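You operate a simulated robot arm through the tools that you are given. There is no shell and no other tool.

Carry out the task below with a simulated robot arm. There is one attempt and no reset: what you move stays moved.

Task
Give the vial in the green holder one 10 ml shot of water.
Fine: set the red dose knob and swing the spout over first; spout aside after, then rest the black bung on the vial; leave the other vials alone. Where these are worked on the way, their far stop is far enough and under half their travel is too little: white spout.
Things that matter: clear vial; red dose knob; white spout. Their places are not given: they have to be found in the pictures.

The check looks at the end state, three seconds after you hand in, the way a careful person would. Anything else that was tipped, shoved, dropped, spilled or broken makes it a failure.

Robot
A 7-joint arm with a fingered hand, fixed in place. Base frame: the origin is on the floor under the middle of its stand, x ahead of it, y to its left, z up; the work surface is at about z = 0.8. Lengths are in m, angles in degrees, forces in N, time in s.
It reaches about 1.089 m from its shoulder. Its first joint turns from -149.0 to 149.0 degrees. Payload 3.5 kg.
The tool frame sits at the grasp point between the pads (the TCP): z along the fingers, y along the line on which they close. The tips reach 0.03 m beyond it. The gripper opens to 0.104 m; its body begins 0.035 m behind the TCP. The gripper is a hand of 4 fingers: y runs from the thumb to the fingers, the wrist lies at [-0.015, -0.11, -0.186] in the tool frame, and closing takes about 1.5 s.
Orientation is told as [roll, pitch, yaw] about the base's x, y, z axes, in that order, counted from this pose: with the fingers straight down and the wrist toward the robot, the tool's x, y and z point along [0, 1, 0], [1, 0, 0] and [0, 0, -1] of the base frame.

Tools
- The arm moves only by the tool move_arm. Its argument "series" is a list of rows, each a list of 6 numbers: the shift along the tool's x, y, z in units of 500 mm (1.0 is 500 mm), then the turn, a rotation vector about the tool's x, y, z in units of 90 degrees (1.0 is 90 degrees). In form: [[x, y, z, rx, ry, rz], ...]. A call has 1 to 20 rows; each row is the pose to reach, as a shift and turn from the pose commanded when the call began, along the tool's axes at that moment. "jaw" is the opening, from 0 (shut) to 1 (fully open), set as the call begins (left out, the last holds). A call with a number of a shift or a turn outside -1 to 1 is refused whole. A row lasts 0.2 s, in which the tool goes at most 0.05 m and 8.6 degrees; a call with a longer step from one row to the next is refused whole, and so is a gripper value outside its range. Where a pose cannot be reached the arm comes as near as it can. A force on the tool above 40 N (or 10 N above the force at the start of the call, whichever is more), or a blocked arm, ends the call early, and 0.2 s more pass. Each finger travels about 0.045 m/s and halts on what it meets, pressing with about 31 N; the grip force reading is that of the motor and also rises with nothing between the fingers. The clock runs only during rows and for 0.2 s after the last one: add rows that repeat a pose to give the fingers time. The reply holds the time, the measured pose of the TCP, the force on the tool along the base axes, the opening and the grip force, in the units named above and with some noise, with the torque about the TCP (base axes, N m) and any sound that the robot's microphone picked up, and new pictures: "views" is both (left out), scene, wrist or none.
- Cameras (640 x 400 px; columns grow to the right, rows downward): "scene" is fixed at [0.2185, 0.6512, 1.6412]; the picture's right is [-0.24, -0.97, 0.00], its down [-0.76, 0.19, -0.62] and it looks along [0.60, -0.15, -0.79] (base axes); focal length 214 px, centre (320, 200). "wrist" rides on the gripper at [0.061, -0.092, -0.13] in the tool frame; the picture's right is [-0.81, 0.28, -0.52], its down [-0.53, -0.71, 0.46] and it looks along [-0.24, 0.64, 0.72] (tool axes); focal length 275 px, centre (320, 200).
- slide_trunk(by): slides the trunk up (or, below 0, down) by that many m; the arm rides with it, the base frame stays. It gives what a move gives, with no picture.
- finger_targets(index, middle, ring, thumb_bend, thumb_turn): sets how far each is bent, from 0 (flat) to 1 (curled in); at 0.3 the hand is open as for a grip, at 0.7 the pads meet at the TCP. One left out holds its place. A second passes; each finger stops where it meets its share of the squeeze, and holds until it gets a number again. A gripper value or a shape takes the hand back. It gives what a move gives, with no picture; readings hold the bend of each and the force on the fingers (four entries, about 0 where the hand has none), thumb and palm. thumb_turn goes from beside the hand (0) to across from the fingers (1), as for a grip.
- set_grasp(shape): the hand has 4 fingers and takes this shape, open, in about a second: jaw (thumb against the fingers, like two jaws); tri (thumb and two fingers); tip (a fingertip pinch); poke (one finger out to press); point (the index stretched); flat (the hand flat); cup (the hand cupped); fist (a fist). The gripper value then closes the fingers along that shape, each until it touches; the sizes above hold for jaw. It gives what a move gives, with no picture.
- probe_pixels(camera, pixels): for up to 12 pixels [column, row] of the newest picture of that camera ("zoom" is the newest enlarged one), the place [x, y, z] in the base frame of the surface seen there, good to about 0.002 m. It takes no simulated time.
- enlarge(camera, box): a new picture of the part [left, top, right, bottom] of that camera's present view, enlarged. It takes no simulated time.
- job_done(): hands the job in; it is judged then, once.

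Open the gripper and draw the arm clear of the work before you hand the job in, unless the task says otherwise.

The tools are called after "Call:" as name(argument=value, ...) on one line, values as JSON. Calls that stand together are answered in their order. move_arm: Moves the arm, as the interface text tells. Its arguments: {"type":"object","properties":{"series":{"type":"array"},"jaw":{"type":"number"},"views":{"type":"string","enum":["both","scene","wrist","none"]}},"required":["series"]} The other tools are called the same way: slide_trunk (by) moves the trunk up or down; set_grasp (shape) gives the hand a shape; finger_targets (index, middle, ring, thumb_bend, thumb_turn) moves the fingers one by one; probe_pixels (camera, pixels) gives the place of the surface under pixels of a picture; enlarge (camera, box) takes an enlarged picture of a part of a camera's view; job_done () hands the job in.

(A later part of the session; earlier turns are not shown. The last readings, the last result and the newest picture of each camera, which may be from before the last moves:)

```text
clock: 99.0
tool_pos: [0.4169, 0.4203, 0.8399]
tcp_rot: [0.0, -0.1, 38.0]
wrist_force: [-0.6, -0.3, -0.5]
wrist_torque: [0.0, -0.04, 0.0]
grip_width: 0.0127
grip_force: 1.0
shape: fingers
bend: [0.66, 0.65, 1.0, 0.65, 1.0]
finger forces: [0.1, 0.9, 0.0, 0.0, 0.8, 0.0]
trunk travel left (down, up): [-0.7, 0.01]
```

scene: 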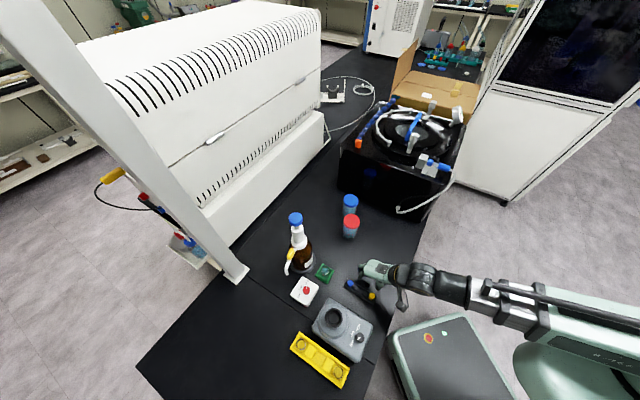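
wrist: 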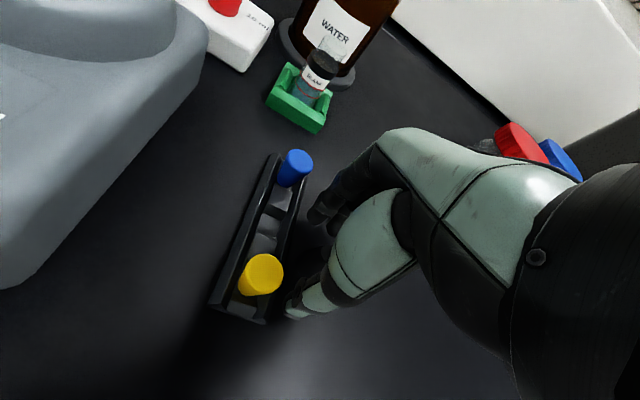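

Middle and thumb touch (0.9/0.8 N) but the index not yet; I bring the index in and add a little squeeze.

Call:
finger_targets(index=0.7, middle=0.66, thumb_bend=0.66)

Call:
finger_targets(index=0.7, middle=0.68, thumb_bend=0.68)

Call:
enlarge(camera="wrist", box=[250, 180, 370, 290])

```text
clock: 100.0
tool_pos: [0.4155, 0.4211, 0.8402]
tcp_rot: [0.0, -0.1, 37.9]
wrist_force: [0.0, -0.4, 0.5]
wrist_torque: [0.01, 0.03, -0.01]
grip_width: 0.0086
grip_force: 1.6
shape: fingers
bend: [0.69, 0.65, 1.0, 0.65, 1.0]
finger forces: [0.4, 0.7, 0.0, 0.1, 1.3, 0.0]
trunk travel left (down, up): [-0.7, 0.01]
```

```text
clock: 101.0
tool_pos: [0.4158, 0.4204, 0.8405]
tcp_rot: [0.0, -0.1, 38.1]
wrist_force: [0.0, -0.1, 0.0]
wrist_torque: [0.02, 0.01, 0.0]
grip_width: 0.0084
grip_force: 2.5
shape: fingers
bend: [0.69, 0.66, 1.0, 0.65, 1.0]
finger forces: [0.5, 1.7, 0.1, 0.0, 2.3, 0.1]
trunk travel left (down, up): [-0.7, 0.01]
```

```text
3.64 times, centred on (310, 235) of wrist
```

zoom: 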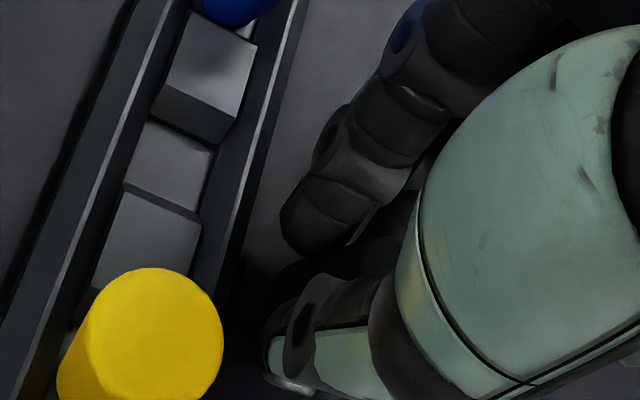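

Three-point grip: index 0.5, middle 1.7, thumb 2.3 N. I lift slowly by 25 mm and check that the forces persist.

Call:
move_arm(series=[[0, 0, -0.01, 0, 0, 0], [0, 0, -0.02, 0, 0, 0], [0, 0, -0.03, 0, 0, 0], [0, 0, -0.04, 0, 0, 0], [0, 0, -0.05, 0, 0, 0], [0, 0, -0.05, 0, 0, 0]], views="both")

Call:
enlarge(camera="wrist", box=[230, 180, 390, 320])

Call:
enlarge(camera="scene", box=[340, 250, 420, 320])

```text
clock: 102.4
tool_pos: [0.4171, 0.4198, 0.8669]
tcp_rot: [0.0, 0.0, 38.0]
wrist_force: [0.1, -0.8, 0.3]
wrist_torque: [0.01, 0.02, 0.01]
grip_width: 0.0085
grip_force: 1.7
shape: fingers
bend: [0.69, 0.66, 1.0, 0.65, 1.0]
finger forces: [0.5, 1.7, 0.0, 0.0, 2.2, 0.0]
trunk travel left (down, up): [-0.7, 0.01]
```

scene: 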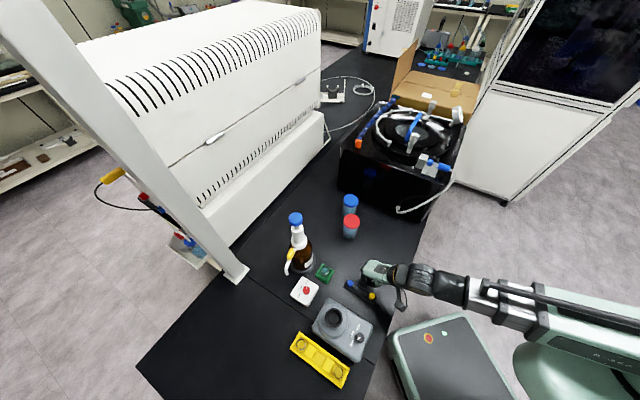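
wrist: 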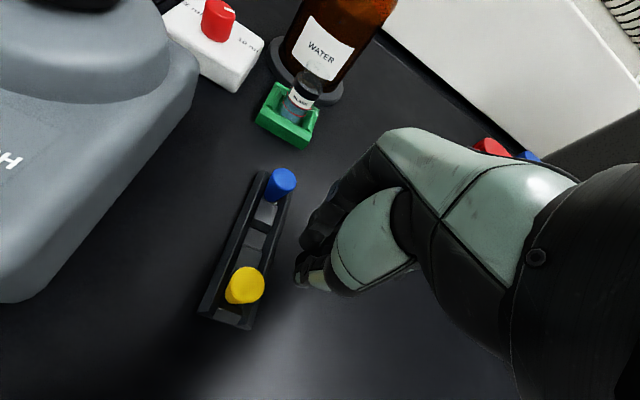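

```text
2.86 times, centred on (310, 250) of wrist
```

zoom: 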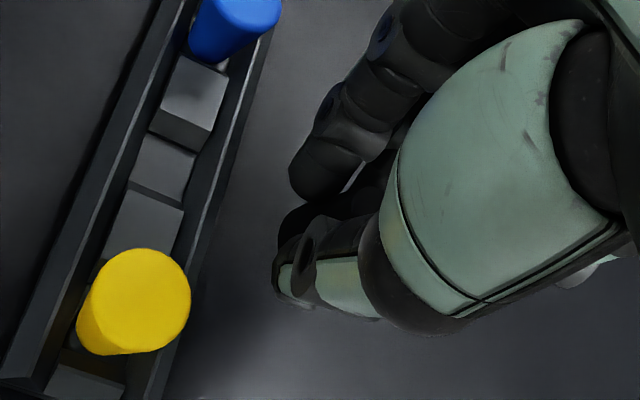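

```text
5.71 times, centred on (380, 285) of scene
```

zoom: 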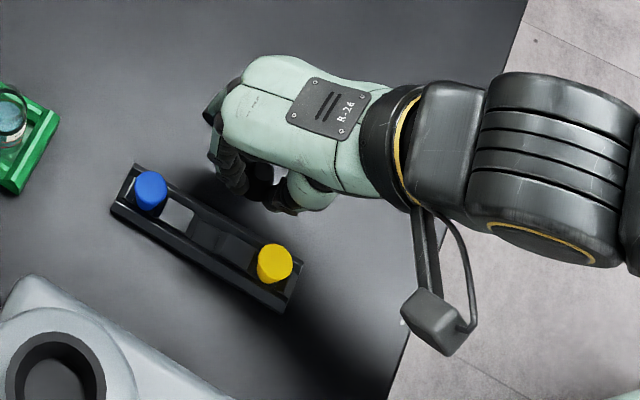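

The grip held during the lift (forces unchanged). I carry the bung to the open table area around (0.50, 0.43), then roll the hand.

Call:
move_arm(series=[[0, 0, -0.04, 0, 0, 0], [0, 0, -0.09, 0, 0, 0], [0, 0, -0.14, 0, 0, 0.02], [-0.02, 0.03, -0.17, 0, 0, 0.05], [-0.04, 0.06, -0.19, 0, 0, 0.08], [-0.06, 0.1, -0.2, 0, 0, 0.11], [-0.086, 0.143, -0.2, 0, 0, 0.144], [-0.086, 0.143, -0.2, 0, 0, 0.144]], views="none")

Call:
move_arm(series=[[0, 0, 0, 0, 0.05, 0], [0, 0, 0, 0, 0.1, 0], [0, 0, 0, 0, 0.16, 0], [0, 0, 0, 0, 0.22, 0], [0, 0, 0, 0, 0.28, 0], [0, 0, 0, 0, 0.34, 0], [0, 0, 0, 0, 0.4, 0], [0, 0, 0, 0, 0.46, 0], [0, 0, 0, 0, 0.52, 0], [0, 0, 0, 0, 0.58, 0], [0, 0, 0, 0, 0.64, 0], [0, 0, 0, 0, 0.7, 0], [0, 0, 0, 0, 0.722, 0], [0, 0, 0, 0, 0.722, 0]], views="both")

Call:
enlarge(camera="scene", box=[330, 210, 430, 290])

Call:
enlarge(camera="wrist", box=[260, 190, 400, 320])

```text
clock: 104.2
tool_pos: [0.4995, 0.4293, 0.967]
tcp_rot: [0.0, -0.2, 24.9]
wrist_force: [-0.7, -0.3, -0.1]
wrist_torque: [-0.02, 0.0, -0.01]
grip_width: 0.0082
grip_force: 2.2
shape: fingers
bend: [0.69, 0.66, 1.0, 0.65, 1.0]
finger forces: [0.5, 1.7, 0.1, 0.0, 2.2, 0.0]
trunk travel left (down, up): [-0.7, 0.01]
```

```text
clock: 107.2
tool_pos: [0.4999, 0.4305, 0.9659]
tcp_rot: [64.9, -0.2, 24.9]
wrist_force: [-0.5, 0.6, 0.0]
wrist_torque: [-0.02, 0.03, 0.0]
grip_width: 0.0078
grip_force: 2.0
shape: fingers
bend: [0.69, 0.66, 1.0, 0.65, 1.0]
finger forces: [0.5, 1.6, 0.1, 0.0, 2.0, 0.1]
trunk travel left (down, up): [-0.7, 0.01]
```

scene: 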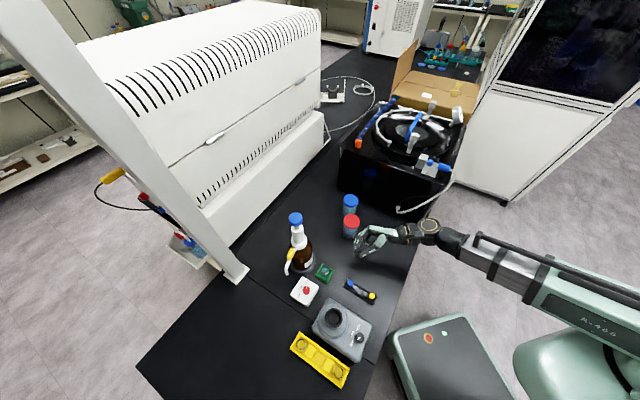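
wrist: 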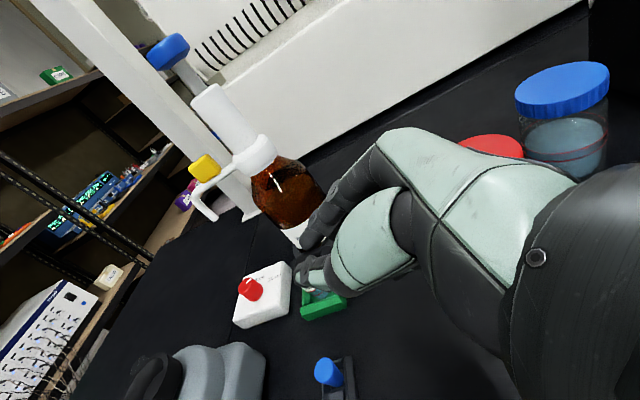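

```text
5.00 times, centred on (380, 250) of scene
```

zoom: 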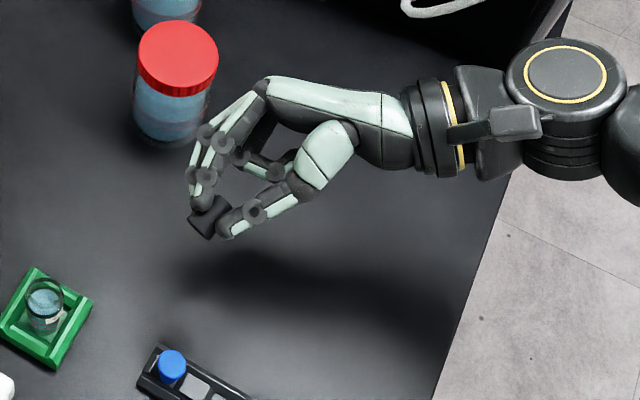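

```text
3.08 times, centred on (330, 255) of wrist
```

zoom: 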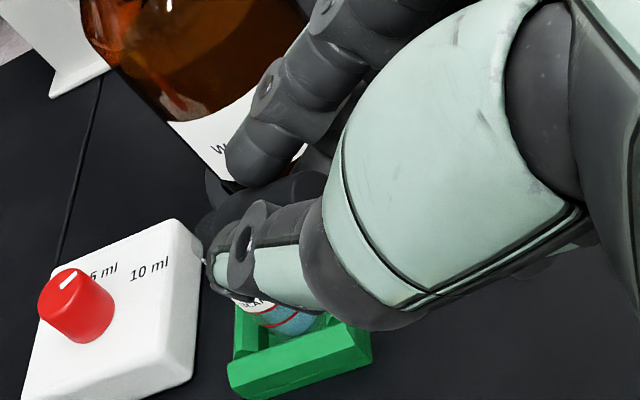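

The scene camera now has a clear side view of the hand; the bung is at about (357,253). I zoom in on it.

Call:
enlarge(camera="scene", box=[340, 235, 380, 270])

Call:
probe_pixels(camera="zoom", pixels=[[215, 200], [260, 190], [230, 230], [190, 210], [215, 170], [250, 240], [280, 210], [240, 150], [300, 230], [330, 200]])

```text
11.43 times, centred on (360, 252) of scene
```

zoom: 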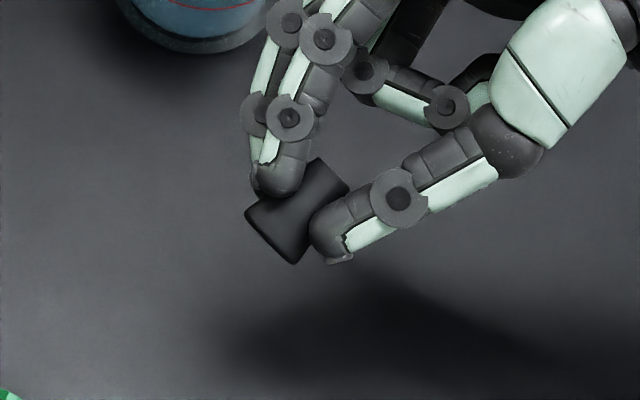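

```text
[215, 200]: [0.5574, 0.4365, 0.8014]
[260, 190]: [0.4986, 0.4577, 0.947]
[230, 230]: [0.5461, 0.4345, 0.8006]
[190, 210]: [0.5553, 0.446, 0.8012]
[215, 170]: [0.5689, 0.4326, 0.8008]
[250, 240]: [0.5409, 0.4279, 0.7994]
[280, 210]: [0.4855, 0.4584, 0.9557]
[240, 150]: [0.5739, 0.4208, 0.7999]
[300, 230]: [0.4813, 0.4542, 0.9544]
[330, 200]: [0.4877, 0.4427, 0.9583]
```

The bung is held firmly, wide end pointing left-down. I check the lowest parts of the hand (ring finger, palm, thumb) so I know how far I can lower in this roll.

Call:
probe_pixels(camera="zoom", pixels=[[445, 105], [400, 105], [365, 70], [470, 75], [500, 40], [430, 10], [480, 10], [560, 90], [510, 150], [400, 195], [340, 255], [290, 115]])

Call:
probe_pixels(camera="scene", pixels=[[395, 230], [400, 243], [390, 248], [410, 238], [425, 240], [435, 245], [445, 245], [430, 228]])

```text
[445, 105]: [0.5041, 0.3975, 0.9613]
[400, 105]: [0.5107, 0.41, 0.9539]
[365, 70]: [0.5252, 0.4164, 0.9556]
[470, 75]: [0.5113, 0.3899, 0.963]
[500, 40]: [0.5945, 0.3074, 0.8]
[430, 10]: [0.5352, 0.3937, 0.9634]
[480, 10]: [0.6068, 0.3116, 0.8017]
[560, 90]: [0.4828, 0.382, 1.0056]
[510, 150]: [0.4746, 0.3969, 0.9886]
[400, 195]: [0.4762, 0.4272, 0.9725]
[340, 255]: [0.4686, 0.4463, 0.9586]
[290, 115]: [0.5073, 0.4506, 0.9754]
```

```text
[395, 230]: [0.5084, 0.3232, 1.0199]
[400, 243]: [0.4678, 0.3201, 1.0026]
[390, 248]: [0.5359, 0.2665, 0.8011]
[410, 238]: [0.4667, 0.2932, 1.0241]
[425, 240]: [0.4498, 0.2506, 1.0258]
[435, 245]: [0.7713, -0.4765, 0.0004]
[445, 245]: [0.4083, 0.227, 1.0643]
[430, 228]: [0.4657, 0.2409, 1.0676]
```

Lowest hand part is about 3 cm below the TCP, so I can lower until the TCP is near z≈0.836. I go down 0.11 m first (straight down in base terms).

Call:
move_arm(series=[[-0.04, 0, 0.0187, 0, 0, 0], [-0.08, 0, 0.0375, 0, 0, 0], [-0.12, 0, 0.0562, 0, 0, 0], [-0.16, 0, 0.0749, 0, 0, 0], [-0.1992, 0, 0.0933, 0, 0, 0], [-0.1992, 0, 0.0933, 0, 0, 0]], views="both")

Call:
enlarge(camera="scene", box=[330, 230, 410, 290])

```text
clock: 108.6
tool_pos: [0.5004, 0.4292, 0.8554]
tcp_rot: [65.0, -0.2, 25.1]
wrist_force: [0.0, -0.4, -0.3]
wrist_torque: [-0.01, 0.04, -0.03]
grip_width: 0.0084
grip_force: 2.7
shape: fingers
bend: [0.69, 0.66, 1.0, 0.65, 1.0]
finger forces: [0.5, 1.8, 0.0, 0.1, 2.1, 0.1]
trunk travel left (down, up): [-0.7, 0.01]
```

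scene: 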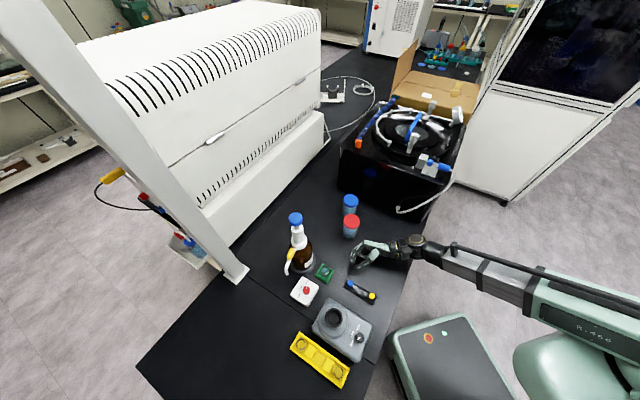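
wrist: 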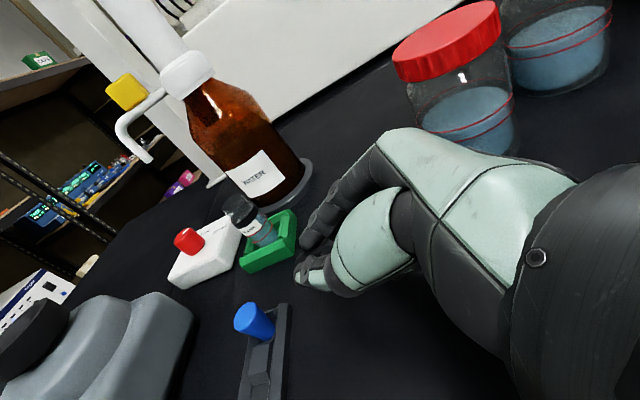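

```text
6.67 times, centred on (370, 260) of scene
```

zoom: 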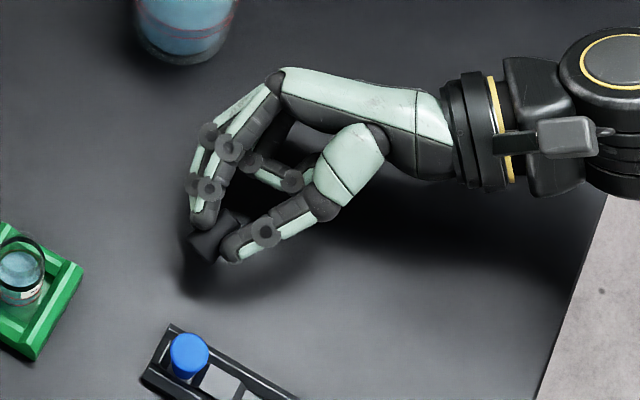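

Still firmly held, clear of everything. I lower another 16 mm in small steps, watching for table contact.

Call:
move_arm(series=[[-0.0091, 0, 0.0042, 0, 0, 0], [-0.0181, 0, 0.0085, 0, 0, 0], [-0.0236, 0, 0.011, 0, 0, 0], [-0.029, 0, 0.0136, 0, 0, 0], [-0.029, 0, 0.0136, 0, 0, 0]], views="scene")

Call:
enlarge(camera="scene", box=[335, 245, 385, 285])

```text
clock: 109.8
tool_pos: [0.5013, 0.4308, 0.8402]
tcp_rot: [64.9, 0.0, 24.9]
wrist_force: [0.8, 0.9, -0.2]
wrist_torque: [0.0, -0.05, -0.05]
grip_width: 0.008
grip_force: 2.6
shape: fingers
bend: [0.69, 0.66, 1.0, 0.65, 1.0]
finger forces: [0.6, 1.7, 0.0, 0.0, 2.1, 0.0]
trunk travel left (down, up): [-0.7, 0.01]
```

scene: 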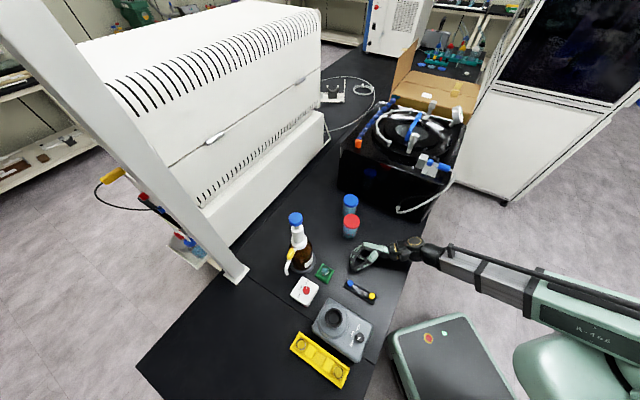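

```text
10.00 times, centred on (360, 265) of scene
```

zoom: 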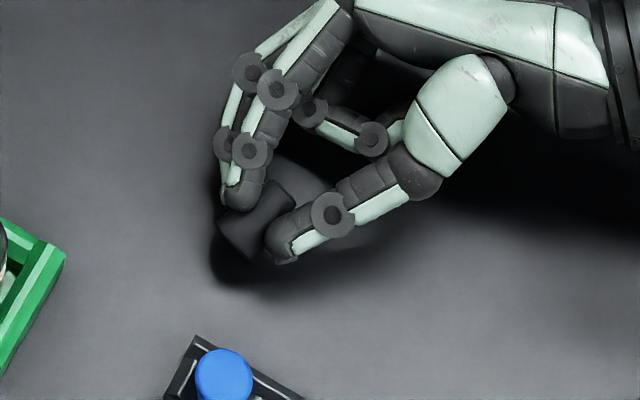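

No contact at z=0.840. I lower 3 mm and read forces.

Call:
move_arm(series=[[-0.0027, 0, 0.0013, 0, 0, 0], [-0.0054, 0, 0.0025, 0, 0, 0], [-0.0054, 0, 0.0025, 0, 0, 0]], views="none")

Call:
move_arm(series=[[-0.0027, 0, 0.0013, 0, 0, 0], [-0.0054, 0, 0.0025, 0, 0, 0], [-0.0054, 0, 0.0025, 0, 0, 0]], views="none")

```text
clock: 110.6
tool_pos: [0.5005, 0.4284, 0.8366]
tcp_rot: [65.0, -0.1, 24.9]
wrist_force: [0.6, 0.7, -0.6]
wrist_torque: [-0.01, -0.04, 0.02]
grip_width: 0.0074
grip_force: 2.4
shape: fingers
bend: [0.69, 0.66, 1.0, 0.65, 1.0]
finger forces: [0.5, 1.7, 0.1, 0.1, 2.1, 0.0]
trunk travel left (down, up): [-0.7, 0.01]
```

```text
clock: 111.4
tool_pos: [0.5004, 0.4289, 0.8346]
tcp_rot: [64.9, -0.2, 25.0]
wrist_force: [-0.6, 1.4, -1.0]
wrist_torque: [-0.01, 0.01, -0.01]
grip_width: 0.0079
grip_force: 2.2
shape: fingers
bend: [0.69, 0.66, 1.0, 0.65, 1.0]
finger forces: [0.5, 1.7, 0.0, 0.0, 2.2, 0.0]
trunk travel left (down, up): [-0.7, 0.01]
```

Still free at z=0.8346; I continue 2 mm at a time.

Call:
move_arm(series=[[-0.0036, 0, 0.0017, 0, 0, 0], [-0.0036, 0, 0.0017, 0, 0, 0]], views="none")

Call:
move_arm(series=[[-0.0036, 0, 0.0017, 0, 0, 0], [-0.0036, 0, 0.0017, 0, 0, 0]], views="scene")

Call:
enlarge(camera="scene", box=[335, 245, 385, 285])

```text
clock: 112.0
tool_pos: [0.4999, 0.4307, 0.8322]
tcp_rot: [65.0, -0.1, 24.9]
wrist_force: [0.9, -0.2, 0.9]
wrist_torque: [0.01, -0.01, 0.0]
grip_width: 0.0079
grip_force: 2.1
shape: fingers
bend: [0.69, 0.66, 1.0, 0.65, 1.0]
finger forces: [0.5, 1.7, 0.0, 0.0, 2.2, 0.0]
trunk travel left (down, up): [-0.7, 0.01]
```

```text
clock: 112.6
tool_pos: [0.5006, 0.4286, 0.8294]
tcp_rot: [65.1, -0.1, 25.0]
wrist_force: [0.5, -1.0, 2.8]
wrist_torque: [0.07, 0.06, -0.03]
grip_width: 0.0077
grip_force: 2.8
shape: fingers
bend: [0.69, 0.66, 1.0, 0.66, 1.0]
finger forces: [1.6, 1.4, 0.1, 0.1, 2.9, 0.0]
trunk travel left (down, up): [-0.7, 0.01]
```

scene: 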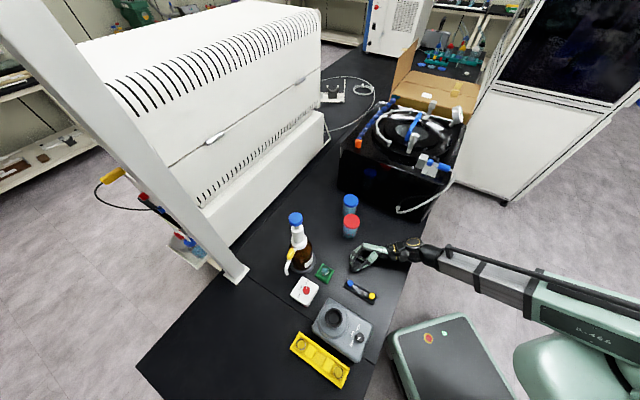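

```text
10.00 times, centred on (360, 265) of scene
```

zoom: 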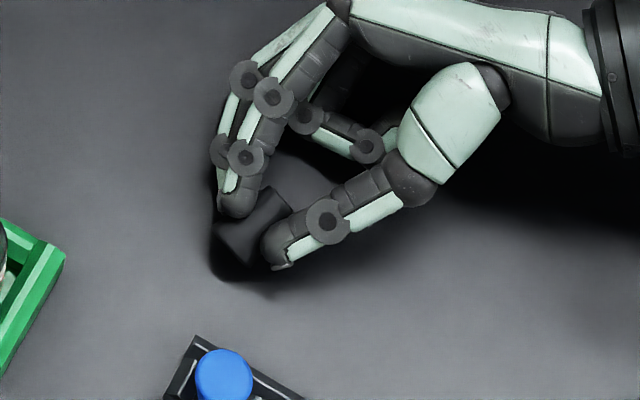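

The bung's rim touches the table (2.8 N). I release gently by opening a little at a time so it settles onto its side.

Call:
finger_targets(index=0.64, middle=0.63, thumb_bend=0.63)

Call:
finger_targets(index=0.59, middle=0.59, thumb_bend=0.59)

Call:
enlarge(camera="scene", box=[335, 245, 385, 285])

```text
clock: 113.6
tool_pos: [0.5025, 0.43, 0.8302]
tcp_rot: [65.0, 0.0, 25.0]
wrist_force: [0.0, -0.1, 0.1]
wrist_torque: [-0.03, 0.0, -0.02]
grip_width: 0.0167
grip_force: 0.1
shape: fingers
bend: [0.64, 0.63, 1.0, 0.63, 1.0]
finger forces: [0.0, 0.0, 0.0, 0.0, 0.1, 0.0]
trunk travel left (down, up): [-0.7, 0.01]
```

```text
clock: 114.6
tool_pos: [0.5009, 0.4302, 0.8299]
tcp_rot: [65.0, -0.2, 25.0]
wrist_force: [0.3, 0.0, -0.5]
wrist_torque: [-0.03, 0.05, -0.03]
grip_width: 0.0279
grip_force: 0.0
shape: fingers
bend: [0.59, 0.59, 1.0, 0.59, 1.0]
finger forces: [0.1, 0.0, 0.0, 0.1, 0.0, 0.1]
trunk travel left (down, up): [-0.7, 0.01]
```

```text
10.00 times, centred on (360, 265) of scene
```

zoom: 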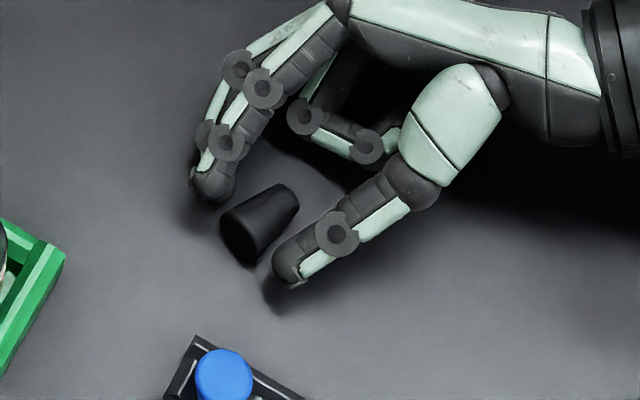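

The bung now lies on its side, wide end to the left, narrow end to the right, as intended. I measure its pose, open the fingers further and lift straight up.

Call:
probe_pixels(camera="zoom", pixels=[[240, 235], [255, 220], [270, 210], [285, 200], [260, 190], [225, 215], [245, 260], [295, 197], [265, 235], [280, 190]])

Call:
finger_targets(index=0.5, middle=0.5, thumb_bend=0.5)

Call:
move_arm(series=[[0.02, 0, -0.0094, 0, 0, 0], [0.05, 0, -0.0234, 0, 0, 0], [0.09, 0, -0.0421, 0, 0, 0], [0.14, 0, -0.0655, 0, 0, 0], [0.19, 0, -0.089, 0, 0, 0], [0.25, 0, -0.117, 0, 0, 0], [0.31, 0, -0.145, 0, 0, 0]], views="both")

Call:
enlarge(camera="scene", box=[335, 245, 385, 285])

```text
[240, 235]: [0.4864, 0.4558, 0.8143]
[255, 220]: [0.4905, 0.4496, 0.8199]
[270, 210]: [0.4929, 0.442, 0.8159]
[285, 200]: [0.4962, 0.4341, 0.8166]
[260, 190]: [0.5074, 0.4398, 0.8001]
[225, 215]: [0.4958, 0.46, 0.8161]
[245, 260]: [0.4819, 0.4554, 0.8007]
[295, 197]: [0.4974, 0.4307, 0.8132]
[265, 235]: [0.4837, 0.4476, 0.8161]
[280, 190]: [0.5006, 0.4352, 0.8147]
```

```text
clock: 115.6
tool_pos: [0.5004, 0.4296, 0.8298]
tcp_rot: [65.1, -0.1, 25.0]
wrist_force: [-1.1, 1.0, -1.0]
wrist_torque: [0.0, -0.03, -0.02]
grip_width: 0.0515
grip_force: 0.1
shape: fingers
bend: [0.5, 0.5, 1.0, 0.5, 1.0]
finger forces: [0.0, 0.0, 0.1, 0.1, 0.1, 0.0]
trunk travel left (down, up): [-0.7, 0.01]
```

```text
clock: 117.2
tool_pos: [0.5002, 0.4297, 1.0027]
tcp_rot: [64.9, -0.1, 25.0]
wrist_force: [0.8, -0.2, 0.0]
wrist_torque: [0.02, -0.02, 0.03]
grip_width: 0.0514
grip_force: 0.1
shape: fingers
bend: [0.5, 0.5, 1.0, 0.5, 1.0]
finger forces: [0.0, 0.0, 0.1, 0.0, 0.0, 0.1]
trunk travel left (down, up): [-0.7, 0.01]
```

scene: 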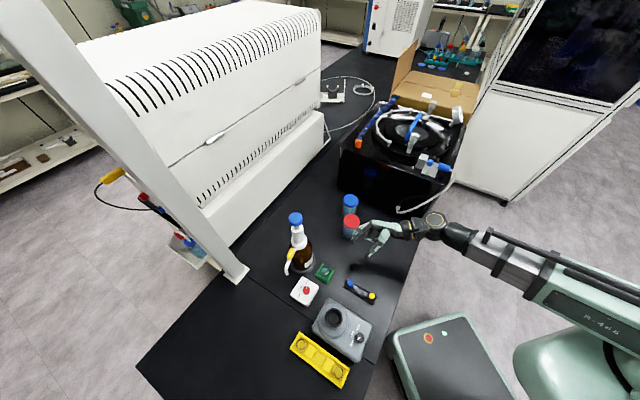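
wrist: 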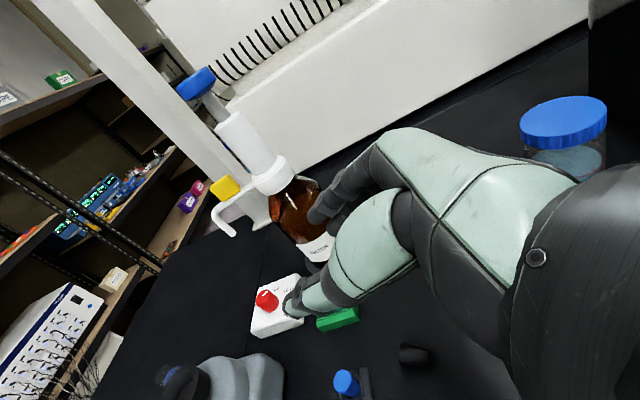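

```text
10.00 times, centred on (360, 265) of scene
```

zoom: 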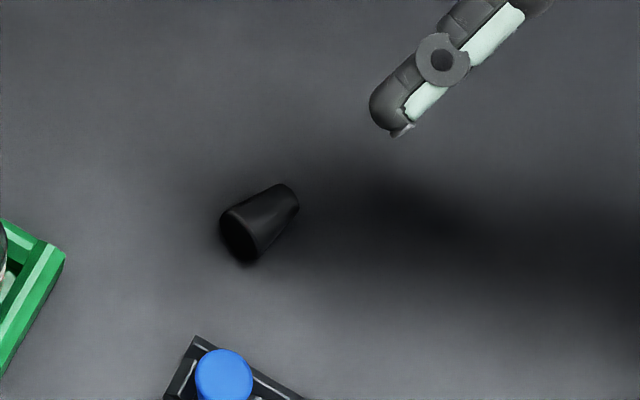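

The bung stays put, lying with its narrow end toward about −70°. I roll the hand back upright in the air to measure it from the wrist camera.

Call:
move_arm(series=[[0.01, 0, 0, 0, -0.08, 0], [0.02, 0, 0, 0, -0.16, 0], [0.03, 0, 0, 0, -0.24, 0], [0.04, 0, 0, 0, -0.32, 0], [0.04, 0, 0, 0, -0.4, 0], [0.04, 0, 0, 0, -0.48, 0], [0.04, 0, 0, 0, -0.56, 0], [0.04, 0, 0, 0, -0.64, 0], [0.04, 0, 0, 0, -0.722, 0], [0.04, 0, 0, 0, -0.722, 0]], views="both")

Call:
enlarge(camera="wrist", box=[200, 240, 320, 340])

```text
clock: 119.4
tool_pos: [0.496, 0.4366, 1.0194]
tcp_rot: [-0.1, -0.1, 25.0]
wrist_force: [0.8, 0.2, 0.2]
wrist_torque: [0.01, -0.01, -0.01]
grip_width: 0.0511
grip_force: 0.0
shape: fingers
bend: [0.5, 0.5, 1.0, 0.5, 1.0]
finger forces: [0.0, 0.1, 0.1, 0.1, 0.0, 0.1]
trunk travel left (down, up): [-0.7, 0.01]
```

scene: 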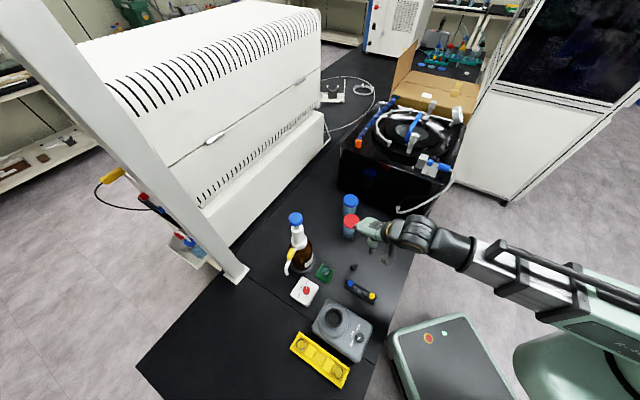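
wrist: 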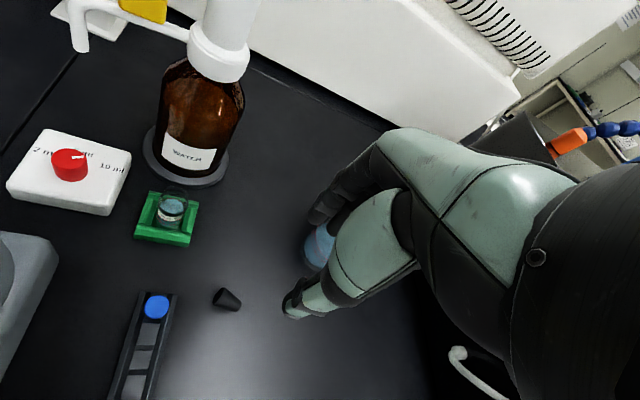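

```text
4.00 times, centred on (260, 290) of wrist
```

zoom: 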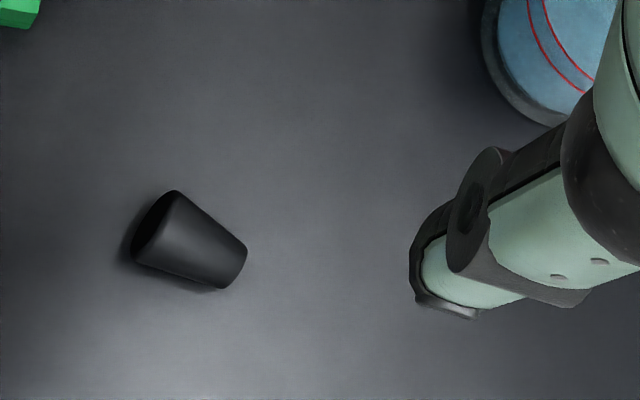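

Clear view of the lying bung; I zoom in and probe both ends.

Call:
enlarge(camera="wrist", box=[205, 280, 250, 325])

Call:
probe_pixels(camera="zoom", pixels=[[320, 200]])

```text
8.89 times, centred on (228, 302) of wrist
```

zoom: 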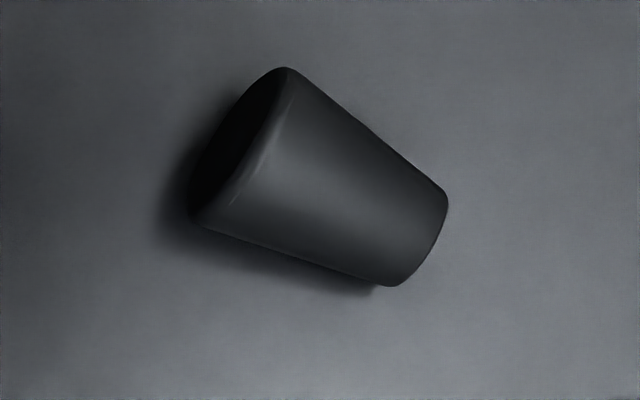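

```text
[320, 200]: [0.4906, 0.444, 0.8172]
```

Call:
probe_pixels(camera="zoom", pixels=[[285, 75], [205, 215], [245, 150], [265, 160], [440, 200], [395, 280], [420, 240], [300, 180], [360, 210], [400, 225], [365, 140], [300, 245]])

```text
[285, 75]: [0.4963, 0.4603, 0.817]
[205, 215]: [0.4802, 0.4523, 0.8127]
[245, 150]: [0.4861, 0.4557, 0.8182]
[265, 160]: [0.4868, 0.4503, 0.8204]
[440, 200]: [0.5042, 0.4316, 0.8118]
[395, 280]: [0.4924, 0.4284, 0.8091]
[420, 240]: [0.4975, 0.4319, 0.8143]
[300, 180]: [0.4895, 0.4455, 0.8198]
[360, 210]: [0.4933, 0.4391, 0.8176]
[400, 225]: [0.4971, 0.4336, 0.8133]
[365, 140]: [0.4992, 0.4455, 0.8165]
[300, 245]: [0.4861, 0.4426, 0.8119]
```

The bung centre is (0.4933, 0.4432) with its narrow end toward −69°. For a clean two-finger pinch I want the thumb directly opposite the index, so I test a slightly smaller thumb turn in the air.

Call:
finger_targets(index=0.5, middle=1.0, ring=1.0, thumb_bend=0.5, thumb_turn=0.85)

Call:
enlarge(camera="wrist", box=[240, 180, 400, 320])

Call:
probe_pixels(camera="zoom", pixels=[[180, 340], [200, 330], [230, 340], [160, 350], [250, 320], [270, 90], [250, 100], [300, 70], [280, 110], [220, 370]])

```text
clock: 120.4
tool_pos: [0.4973, 0.4364, 1.0188]
tcp_rot: [0.0, -0.1, 24.9]
wrist_force: [-0.3, 0.1, 0.3]
wrist_torque: [0.02, -0.02, 0.02]
grip_width: 0.0544
grip_force: 0.1
shape: fingers
bend: [0.5, 1.0, 1.0, 0.5, 0.85]
finger forces: [0.0, 0.0, 0.0, 0.1, 0.0, 0.0]
trunk travel left (down, up): [-0.7, 0.01]
```

```text
2.86 times, centred on (320, 250) of wrist
```

zoom: 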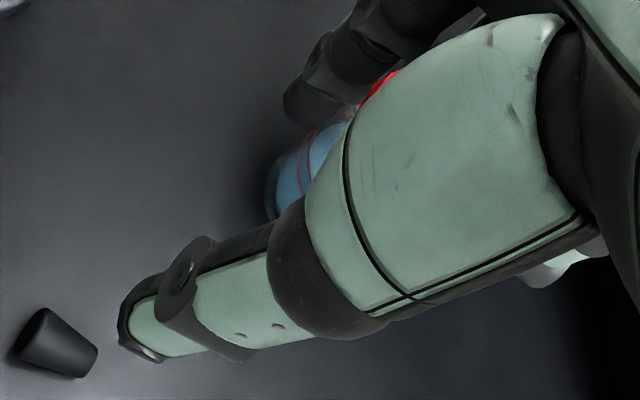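

```text
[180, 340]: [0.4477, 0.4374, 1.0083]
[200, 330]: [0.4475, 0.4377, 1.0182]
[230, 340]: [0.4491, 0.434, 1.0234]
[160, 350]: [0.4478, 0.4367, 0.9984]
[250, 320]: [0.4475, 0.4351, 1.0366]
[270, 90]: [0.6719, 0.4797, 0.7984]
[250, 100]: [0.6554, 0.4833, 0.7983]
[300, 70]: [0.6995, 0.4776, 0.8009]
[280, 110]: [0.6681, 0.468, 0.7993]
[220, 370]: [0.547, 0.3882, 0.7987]
```

Turn 0.85 moved the thumb 12 mm toward +x, so about 0.92 should line it up with the index. I set that and close in the air to verify.

Call:
finger_targets(index=0.64, thumb_bend=0.64, thumb_turn=0.92)

Call:
enlarge(camera="wrist", box=[260, 190, 380, 300])

Call:
probe_pixels(camera="zoom", pixels=[[320, 200]])

```text
clock: 121.4
tool_pos: [0.496, 0.4374, 1.0185]
tcp_rot: [0.1, 0.0, 25.0]
wrist_force: [0.0, 0.6, -0.4]
wrist_torque: [-0.03, -0.02, -0.04]
grip_width: 0.0174
grip_force: 0.2
shape: fingers
bend: [0.64, 1.0, 1.0, 0.64, 0.94]
finger forces: [0.0, 0.0, 0.0, 0.0, 0.1, 0.0]
trunk travel left (down, up): [-0.7, 0.01]
```

```text
3.64 times, centred on (320, 245) of wrist
```

zoom: 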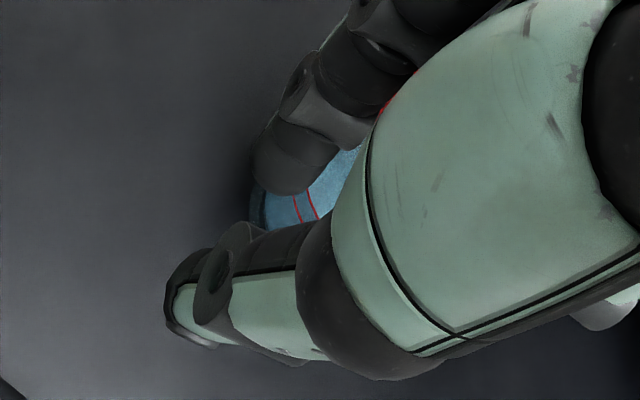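

```text
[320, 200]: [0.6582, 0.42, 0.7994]
```

I probe the index and thumb tips in this view.

Call:
probe_pixels(camera="zoom", pixels=[[285, 180], [265, 165], [305, 160], [290, 130], [190, 310], [215, 290], [180, 290], [240, 300], [200, 335], [230, 250]])

```text
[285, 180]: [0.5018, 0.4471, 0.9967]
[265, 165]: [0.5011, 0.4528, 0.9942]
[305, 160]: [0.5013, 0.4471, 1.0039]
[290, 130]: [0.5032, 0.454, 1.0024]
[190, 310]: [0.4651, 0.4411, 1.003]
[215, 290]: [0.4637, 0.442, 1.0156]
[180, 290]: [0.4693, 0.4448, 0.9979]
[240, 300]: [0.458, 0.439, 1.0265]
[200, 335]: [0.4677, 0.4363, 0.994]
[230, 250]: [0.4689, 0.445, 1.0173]
```

Index axis is at x≈0.005 and the thumb at x≈0.0095 with turn 0.94, so 0.97 should match. I open again with turn 0.97 and move over the bung with yaw 21°.

Call:
finger_targets(index=0.5, thumb_bend=0.5, thumb_turn=0.97)

Call:
enlarge(camera="wrist", box=[260, 220, 380, 330])

Call:
probe_pixels(camera="zoom", pixels=[[160, 290], [180, 300], [200, 280], [220, 270], [150, 320], [200, 310]])

```text
clock: 122.4
tool_pos: [0.497, 0.4379, 1.0186]
tcp_rot: [0.0, -0.2, 24.9]
wrist_force: [0.5, 0.6, 0.5]
wrist_torque: [0.0, 0.01, -0.04]
grip_width: 0.0516
grip_force: 0.0
shape: fingers
bend: [0.5, 1.0, 1.0, 0.5, 0.97]
finger forces: [0.1, 0.0, 0.0, 0.1, 0.0, 0.0]
trunk travel left (down, up): [-0.7, 0.01]
```

```text
3.64 times, centred on (320, 275) of wrist
```

zoom: 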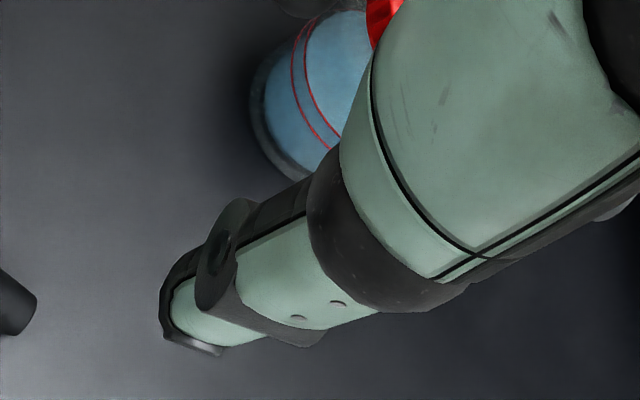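

```text
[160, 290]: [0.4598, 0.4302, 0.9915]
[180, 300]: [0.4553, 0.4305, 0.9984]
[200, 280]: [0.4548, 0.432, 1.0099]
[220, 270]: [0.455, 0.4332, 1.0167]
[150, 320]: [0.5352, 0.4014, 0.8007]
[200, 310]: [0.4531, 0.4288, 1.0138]
```

Thumb and index are now in line (x≈0.004). I move so the pinch will grip the bung near its wide end and descend to z≈0.90.

Call:
move_arm(series=[[0.01, -0.001, 0.04, 0, 0, 0.02], [0.0195, -0.0015, 0.1, 0, 0, 0.043], [0.0195, -0.0015, 0.17, 0, 0, 0.043], [0.0195, -0.0015, 0.237, 0, 0, 0.043], [0.0195, -0.0015, 0.237, 0, 0, 0.043], [0.0195, -0.0015, 0.237, 0, 0, 0.043]], views="both")

Call:
enlarge(camera="wrist", box=[230, 200, 370, 330])

Call:
probe_pixels(camera="zoom", pixels=[[320, 200]])

```text
clock: 123.8
tool_pos: [0.4922, 0.4464, 0.901]
tcp_rot: [0.1, -0.1, 21.1]
wrist_force: [0.6, -0.2, 1.5]
wrist_torque: [-0.02, 0.03, -0.05]
grip_width: 0.0519
grip_force: 0.1
shape: fingers
bend: [0.5, 1.0, 1.0, 0.5, 0.97]
finger forces: [0.0, 0.0, 0.0, 0.0, 0.0, 0.1]
trunk travel left (down, up): [-0.7, 0.01]
```

scene: 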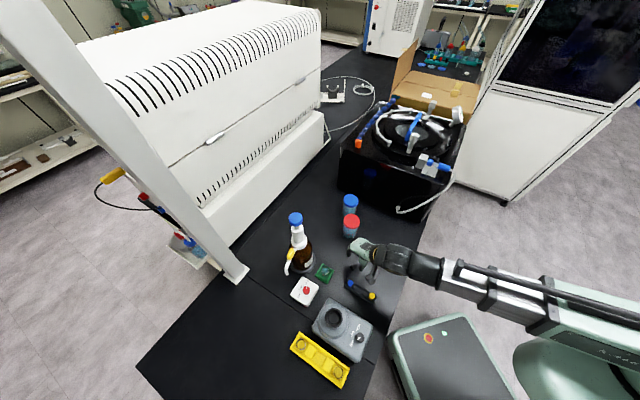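
wrist: 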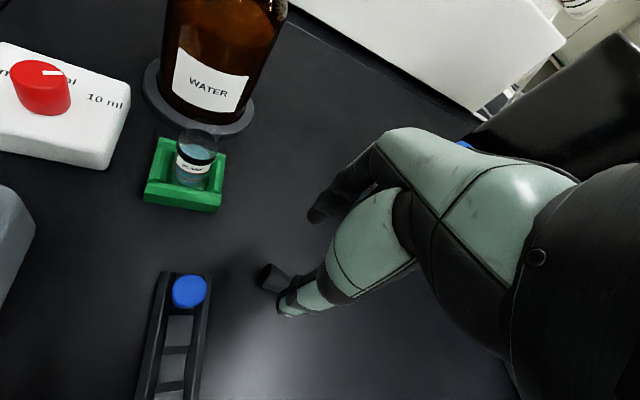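

```text
3.08 times, centred on (300, 265) of wrist
```

zoom: 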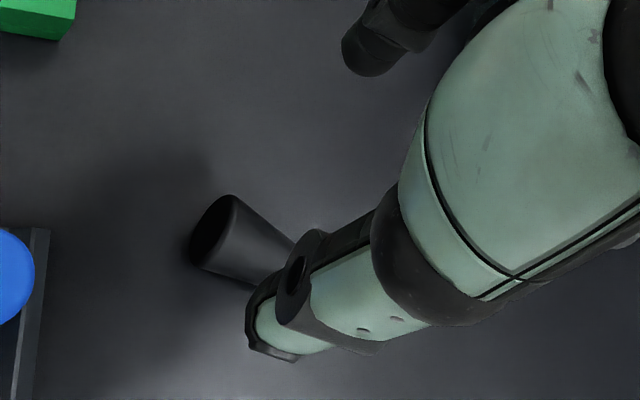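

```text
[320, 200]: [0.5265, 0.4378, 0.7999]
```

The bung is lying between thumb and index as planned. I descend to z≈0.845 and check again.

Call:
move_arm(series=[[0, 0, 0.04, 0, 0, 0], [0, 0, 0.08, 0, 0, 0], [0, 0, 0.112, 0, 0, 0], [0, 0, 0.112, 0, 0, 0]], views="wrist")

Call:
enlarge(camera="wrist", box=[240, 190, 370, 310])

Call:
enlarge(camera="scene", box=[335, 245, 385, 285])

```text
clock: 124.8
tool_pos: [0.4912, 0.4464, 0.8454]
tcp_rot: [0.1, 0.0, 21.1]
wrist_force: [0.5, 0.3, 0.1]
wrist_torque: [-0.02, -0.02, -0.01]
grip_width: 0.0517
grip_force: 0.0
shape: fingers
bend: [0.5, 1.0, 1.0, 0.5, 0.97]
finger forces: [0.1, 0.0, 0.0, 0.1, 0.0, 0.0]
trunk travel left (down, up): [-0.7, 0.01]
```

wrist: 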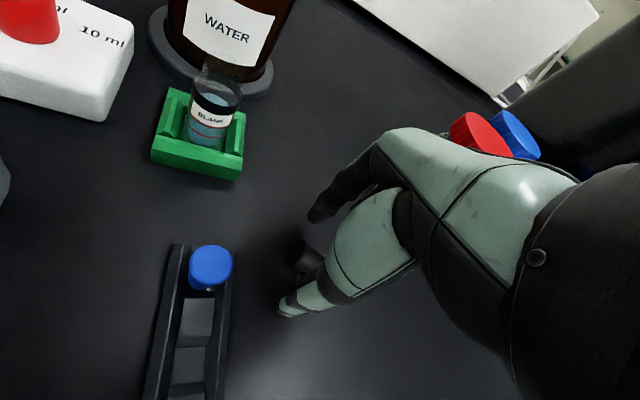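

```text
3.33 times, centred on (305, 250) of wrist
```

zoom: 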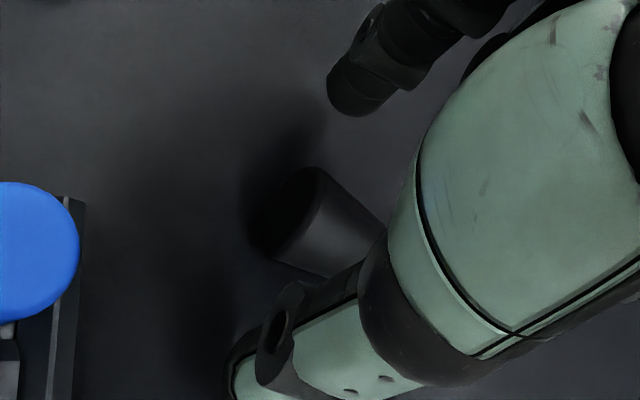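

```text
10.00 times, centred on (360, 265) of scene
```

zoom: 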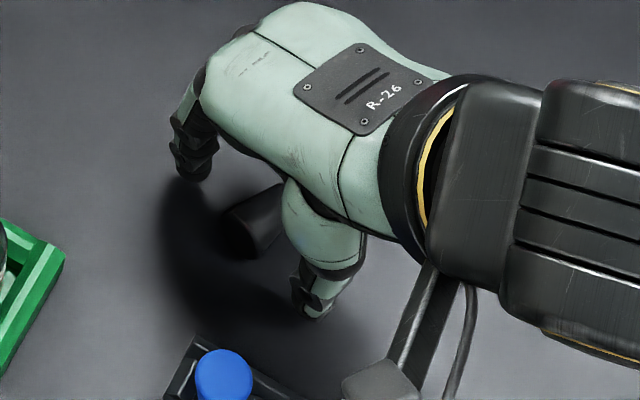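

I lower the last 13 mm (tips just above the table) and close the pinch in small steps.

Call:
move_arm(series=[[0, 0, 0.01, 0, 0, 0], [0, 0, 0.02, 0, 0, 0], [0, 0, 0.026, 0, 0, 0], [0, 0, 0.026, 0, 0, 0]], views="none")

Call:
finger_targets(index=0.59, thumb_bend=0.59)

Call:
finger_targets(index=0.615, thumb_bend=0.615)

Call:
enlarge(camera="wrist", box=[240, 190, 370, 310])

```text
clock: 125.8
tool_pos: [0.4915, 0.4455, 0.8322]
tcp_rot: [0.0, -0.2, 21.2]
wrist_force: [-0.2, -0.1, 8.3]
wrist_torque: [0.23, -0.24, 0.07]
grip_width: 0.052
grip_force: 4.5
shape: fingers
bend: [0.5, 1.0, 1.0, 0.5, 0.97]
finger forces: [8.9, 0.1, 0.0, 0.1, 0.2, 0.0]
trunk travel left (down, up): [-0.7, 0.01]
```

```text
clock: 126.8
tool_pos: [0.4909, 0.4453, 0.8332]
tcp_rot: [0.0, -0.2, 21.1]
wrist_force: [4.1, 2.2, 17.9]
wrist_torque: [0.44, -0.61, -0.09]
grip_width: 0.0384
grip_force: 8.5
shape: fingers
bend: [0.52, 1.0, 1.0, 0.59, 0.98]
finger forces: [17.0, 0.1, 0.1, 0.1, 0.3, 0.0]
trunk travel left (down, up): [-0.7, 0.01]
```

```text
clock: 127.8
tool_pos: [0.4896, 0.4466, 0.8331]
tcp_rot: [0.0, -0.2, 21.2]
wrist_force: [4.3, 1.1, 19.6]
wrist_torque: [0.51, -0.75, -0.08]
grip_width: 0.036
grip_force: 10.0
shape: fingers
bend: [0.51, 1.0, 1.0, 0.61, 0.98]
finger forces: [19.9, 0.0, 0.1, 0.0, 0.1, 0.0]
trunk travel left (down, up): [-0.7, 0.01]
```

```text
3.33 times, centred on (305, 250) of wrist
```

zoom: 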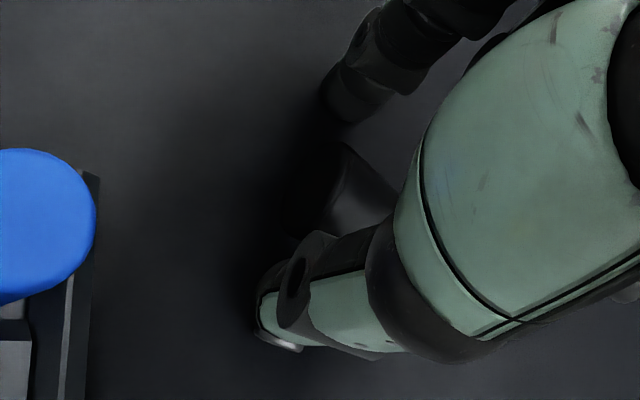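

The index tip is pressing on the table (20 N), so I was too low. I relax the index, raise 5 mm, then close again.

Call:
finger_targets(index=0.5, thumb_bend=0.55)

Call:
move_arm(series=[[0, 0, -0.006, 0, 0, 0], [0, 0, -0.011, 0, 0, 0], [0, 0, -0.011, 0, 0, 0]], views="wrist")

Call:
enlarge(camera="wrist", box=[240, 190, 370, 310])

```text
clock: 128.8
tool_pos: [0.49, 0.4456, 0.8331]
tcp_rot: [0.0, -0.2, 21.1]
wrist_force: [-2.3, 0.0, 17.9]
wrist_torque: [0.42, -0.43, 0.03]
grip_width: 0.0438
grip_force: 8.7
shape: fingers
bend: [0.51, 1.0, 1.0, 0.56, 0.98]
finger forces: [17.4, 0.1, 0.0, 0.1, 0.7, 0.1]
trunk travel left (down, up): [-0.7, 0.01]
```

```text
clock: 129.6
tool_pos: [0.4914, 0.4461, 0.8374]
tcp_rot: [0.0, -0.2, 21.1]
wrist_force: [1.1, -0.9, -0.8]
wrist_torque: [0.02, -0.02, -0.01]
grip_width: 0.0452
grip_force: 0.2
shape: fingers
bend: [0.5, 1.0, 1.0, 0.55, 0.98]
finger forces: [0.0, 0.1, 0.0, 0.0, 0.0, 0.0]
trunk travel left (down, up): [-0.7, 0.01]
```

wrist: 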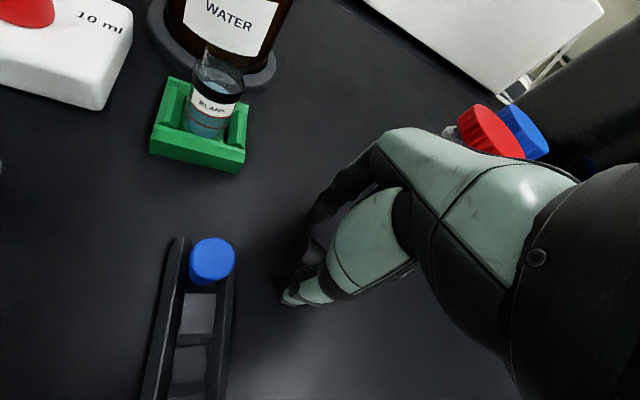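

```text
3.33 times, centred on (305, 250) of wrist
```

zoom: 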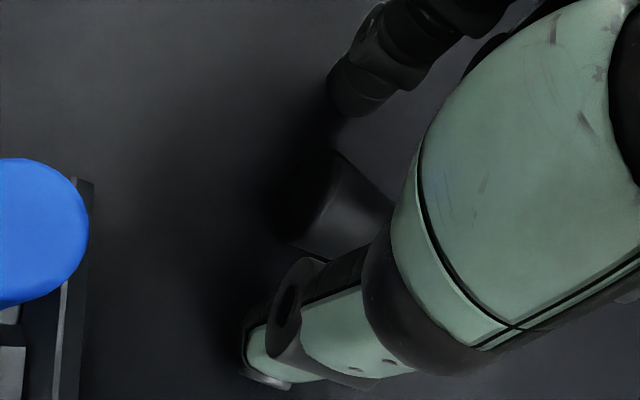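

Free again at z≈0.8375. I close in small steps.

Call:
finger_targets(index=0.59, thumb_bend=0.59)

Call:
finger_targets(index=0.615, thumb_bend=0.615)

Call:
finger_targets(index=0.63, thumb_bend=0.63)

```text
clock: 130.6
tool_pos: [0.4901, 0.4464, 0.8373]
tcp_rot: [0.0, -0.1, 21.1]
wrist_force: [0.6, 0.2, 0.9]
wrist_torque: [0.01, 0.02, 0.0]
grip_width: 0.0291
grip_force: 0.1
shape: fingers
bend: [0.59, 1.0, 1.0, 0.59, 0.98]
finger forces: [0.0, 0.0, 0.1, 0.0, 0.0, 0.0]
trunk travel left (down, up): [-0.7, 0.01]
```

```text
clock: 131.6
tool_pos: [0.4912, 0.446, 0.837]
tcp_rot: [-0.1, -0.1, 21.2]
wrist_force: [0.0, -0.1, 0.9]
wrist_torque: [0.03, 0.02, -0.05]
grip_width: 0.024
grip_force: 0.1
shape: fingers
bend: [0.61, 1.0, 1.0, 0.61, 0.98]
finger forces: [0.0, 0.0, 0.0, 0.0, 0.0, 0.0]
trunk travel left (down, up): [-0.7, 0.01]
```

```text
clock: 132.6
tool_pos: [0.4913, 0.4466, 0.8384]
tcp_rot: [0.0, -0.1, 21.2]
wrist_force: [-0.6, 0.4, 0.4]
wrist_torque: [0.01, 0.01, 0.02]
grip_width: 0.0192
grip_force: 0.2
shape: fingers
bend: [0.63, 1.0, 1.0, 0.63, 0.98]
finger forces: [0.2, 0.0, 0.0, 0.0, 0.0, 0.0]
trunk travel left (down, up): [-0.7, 0.01]
```

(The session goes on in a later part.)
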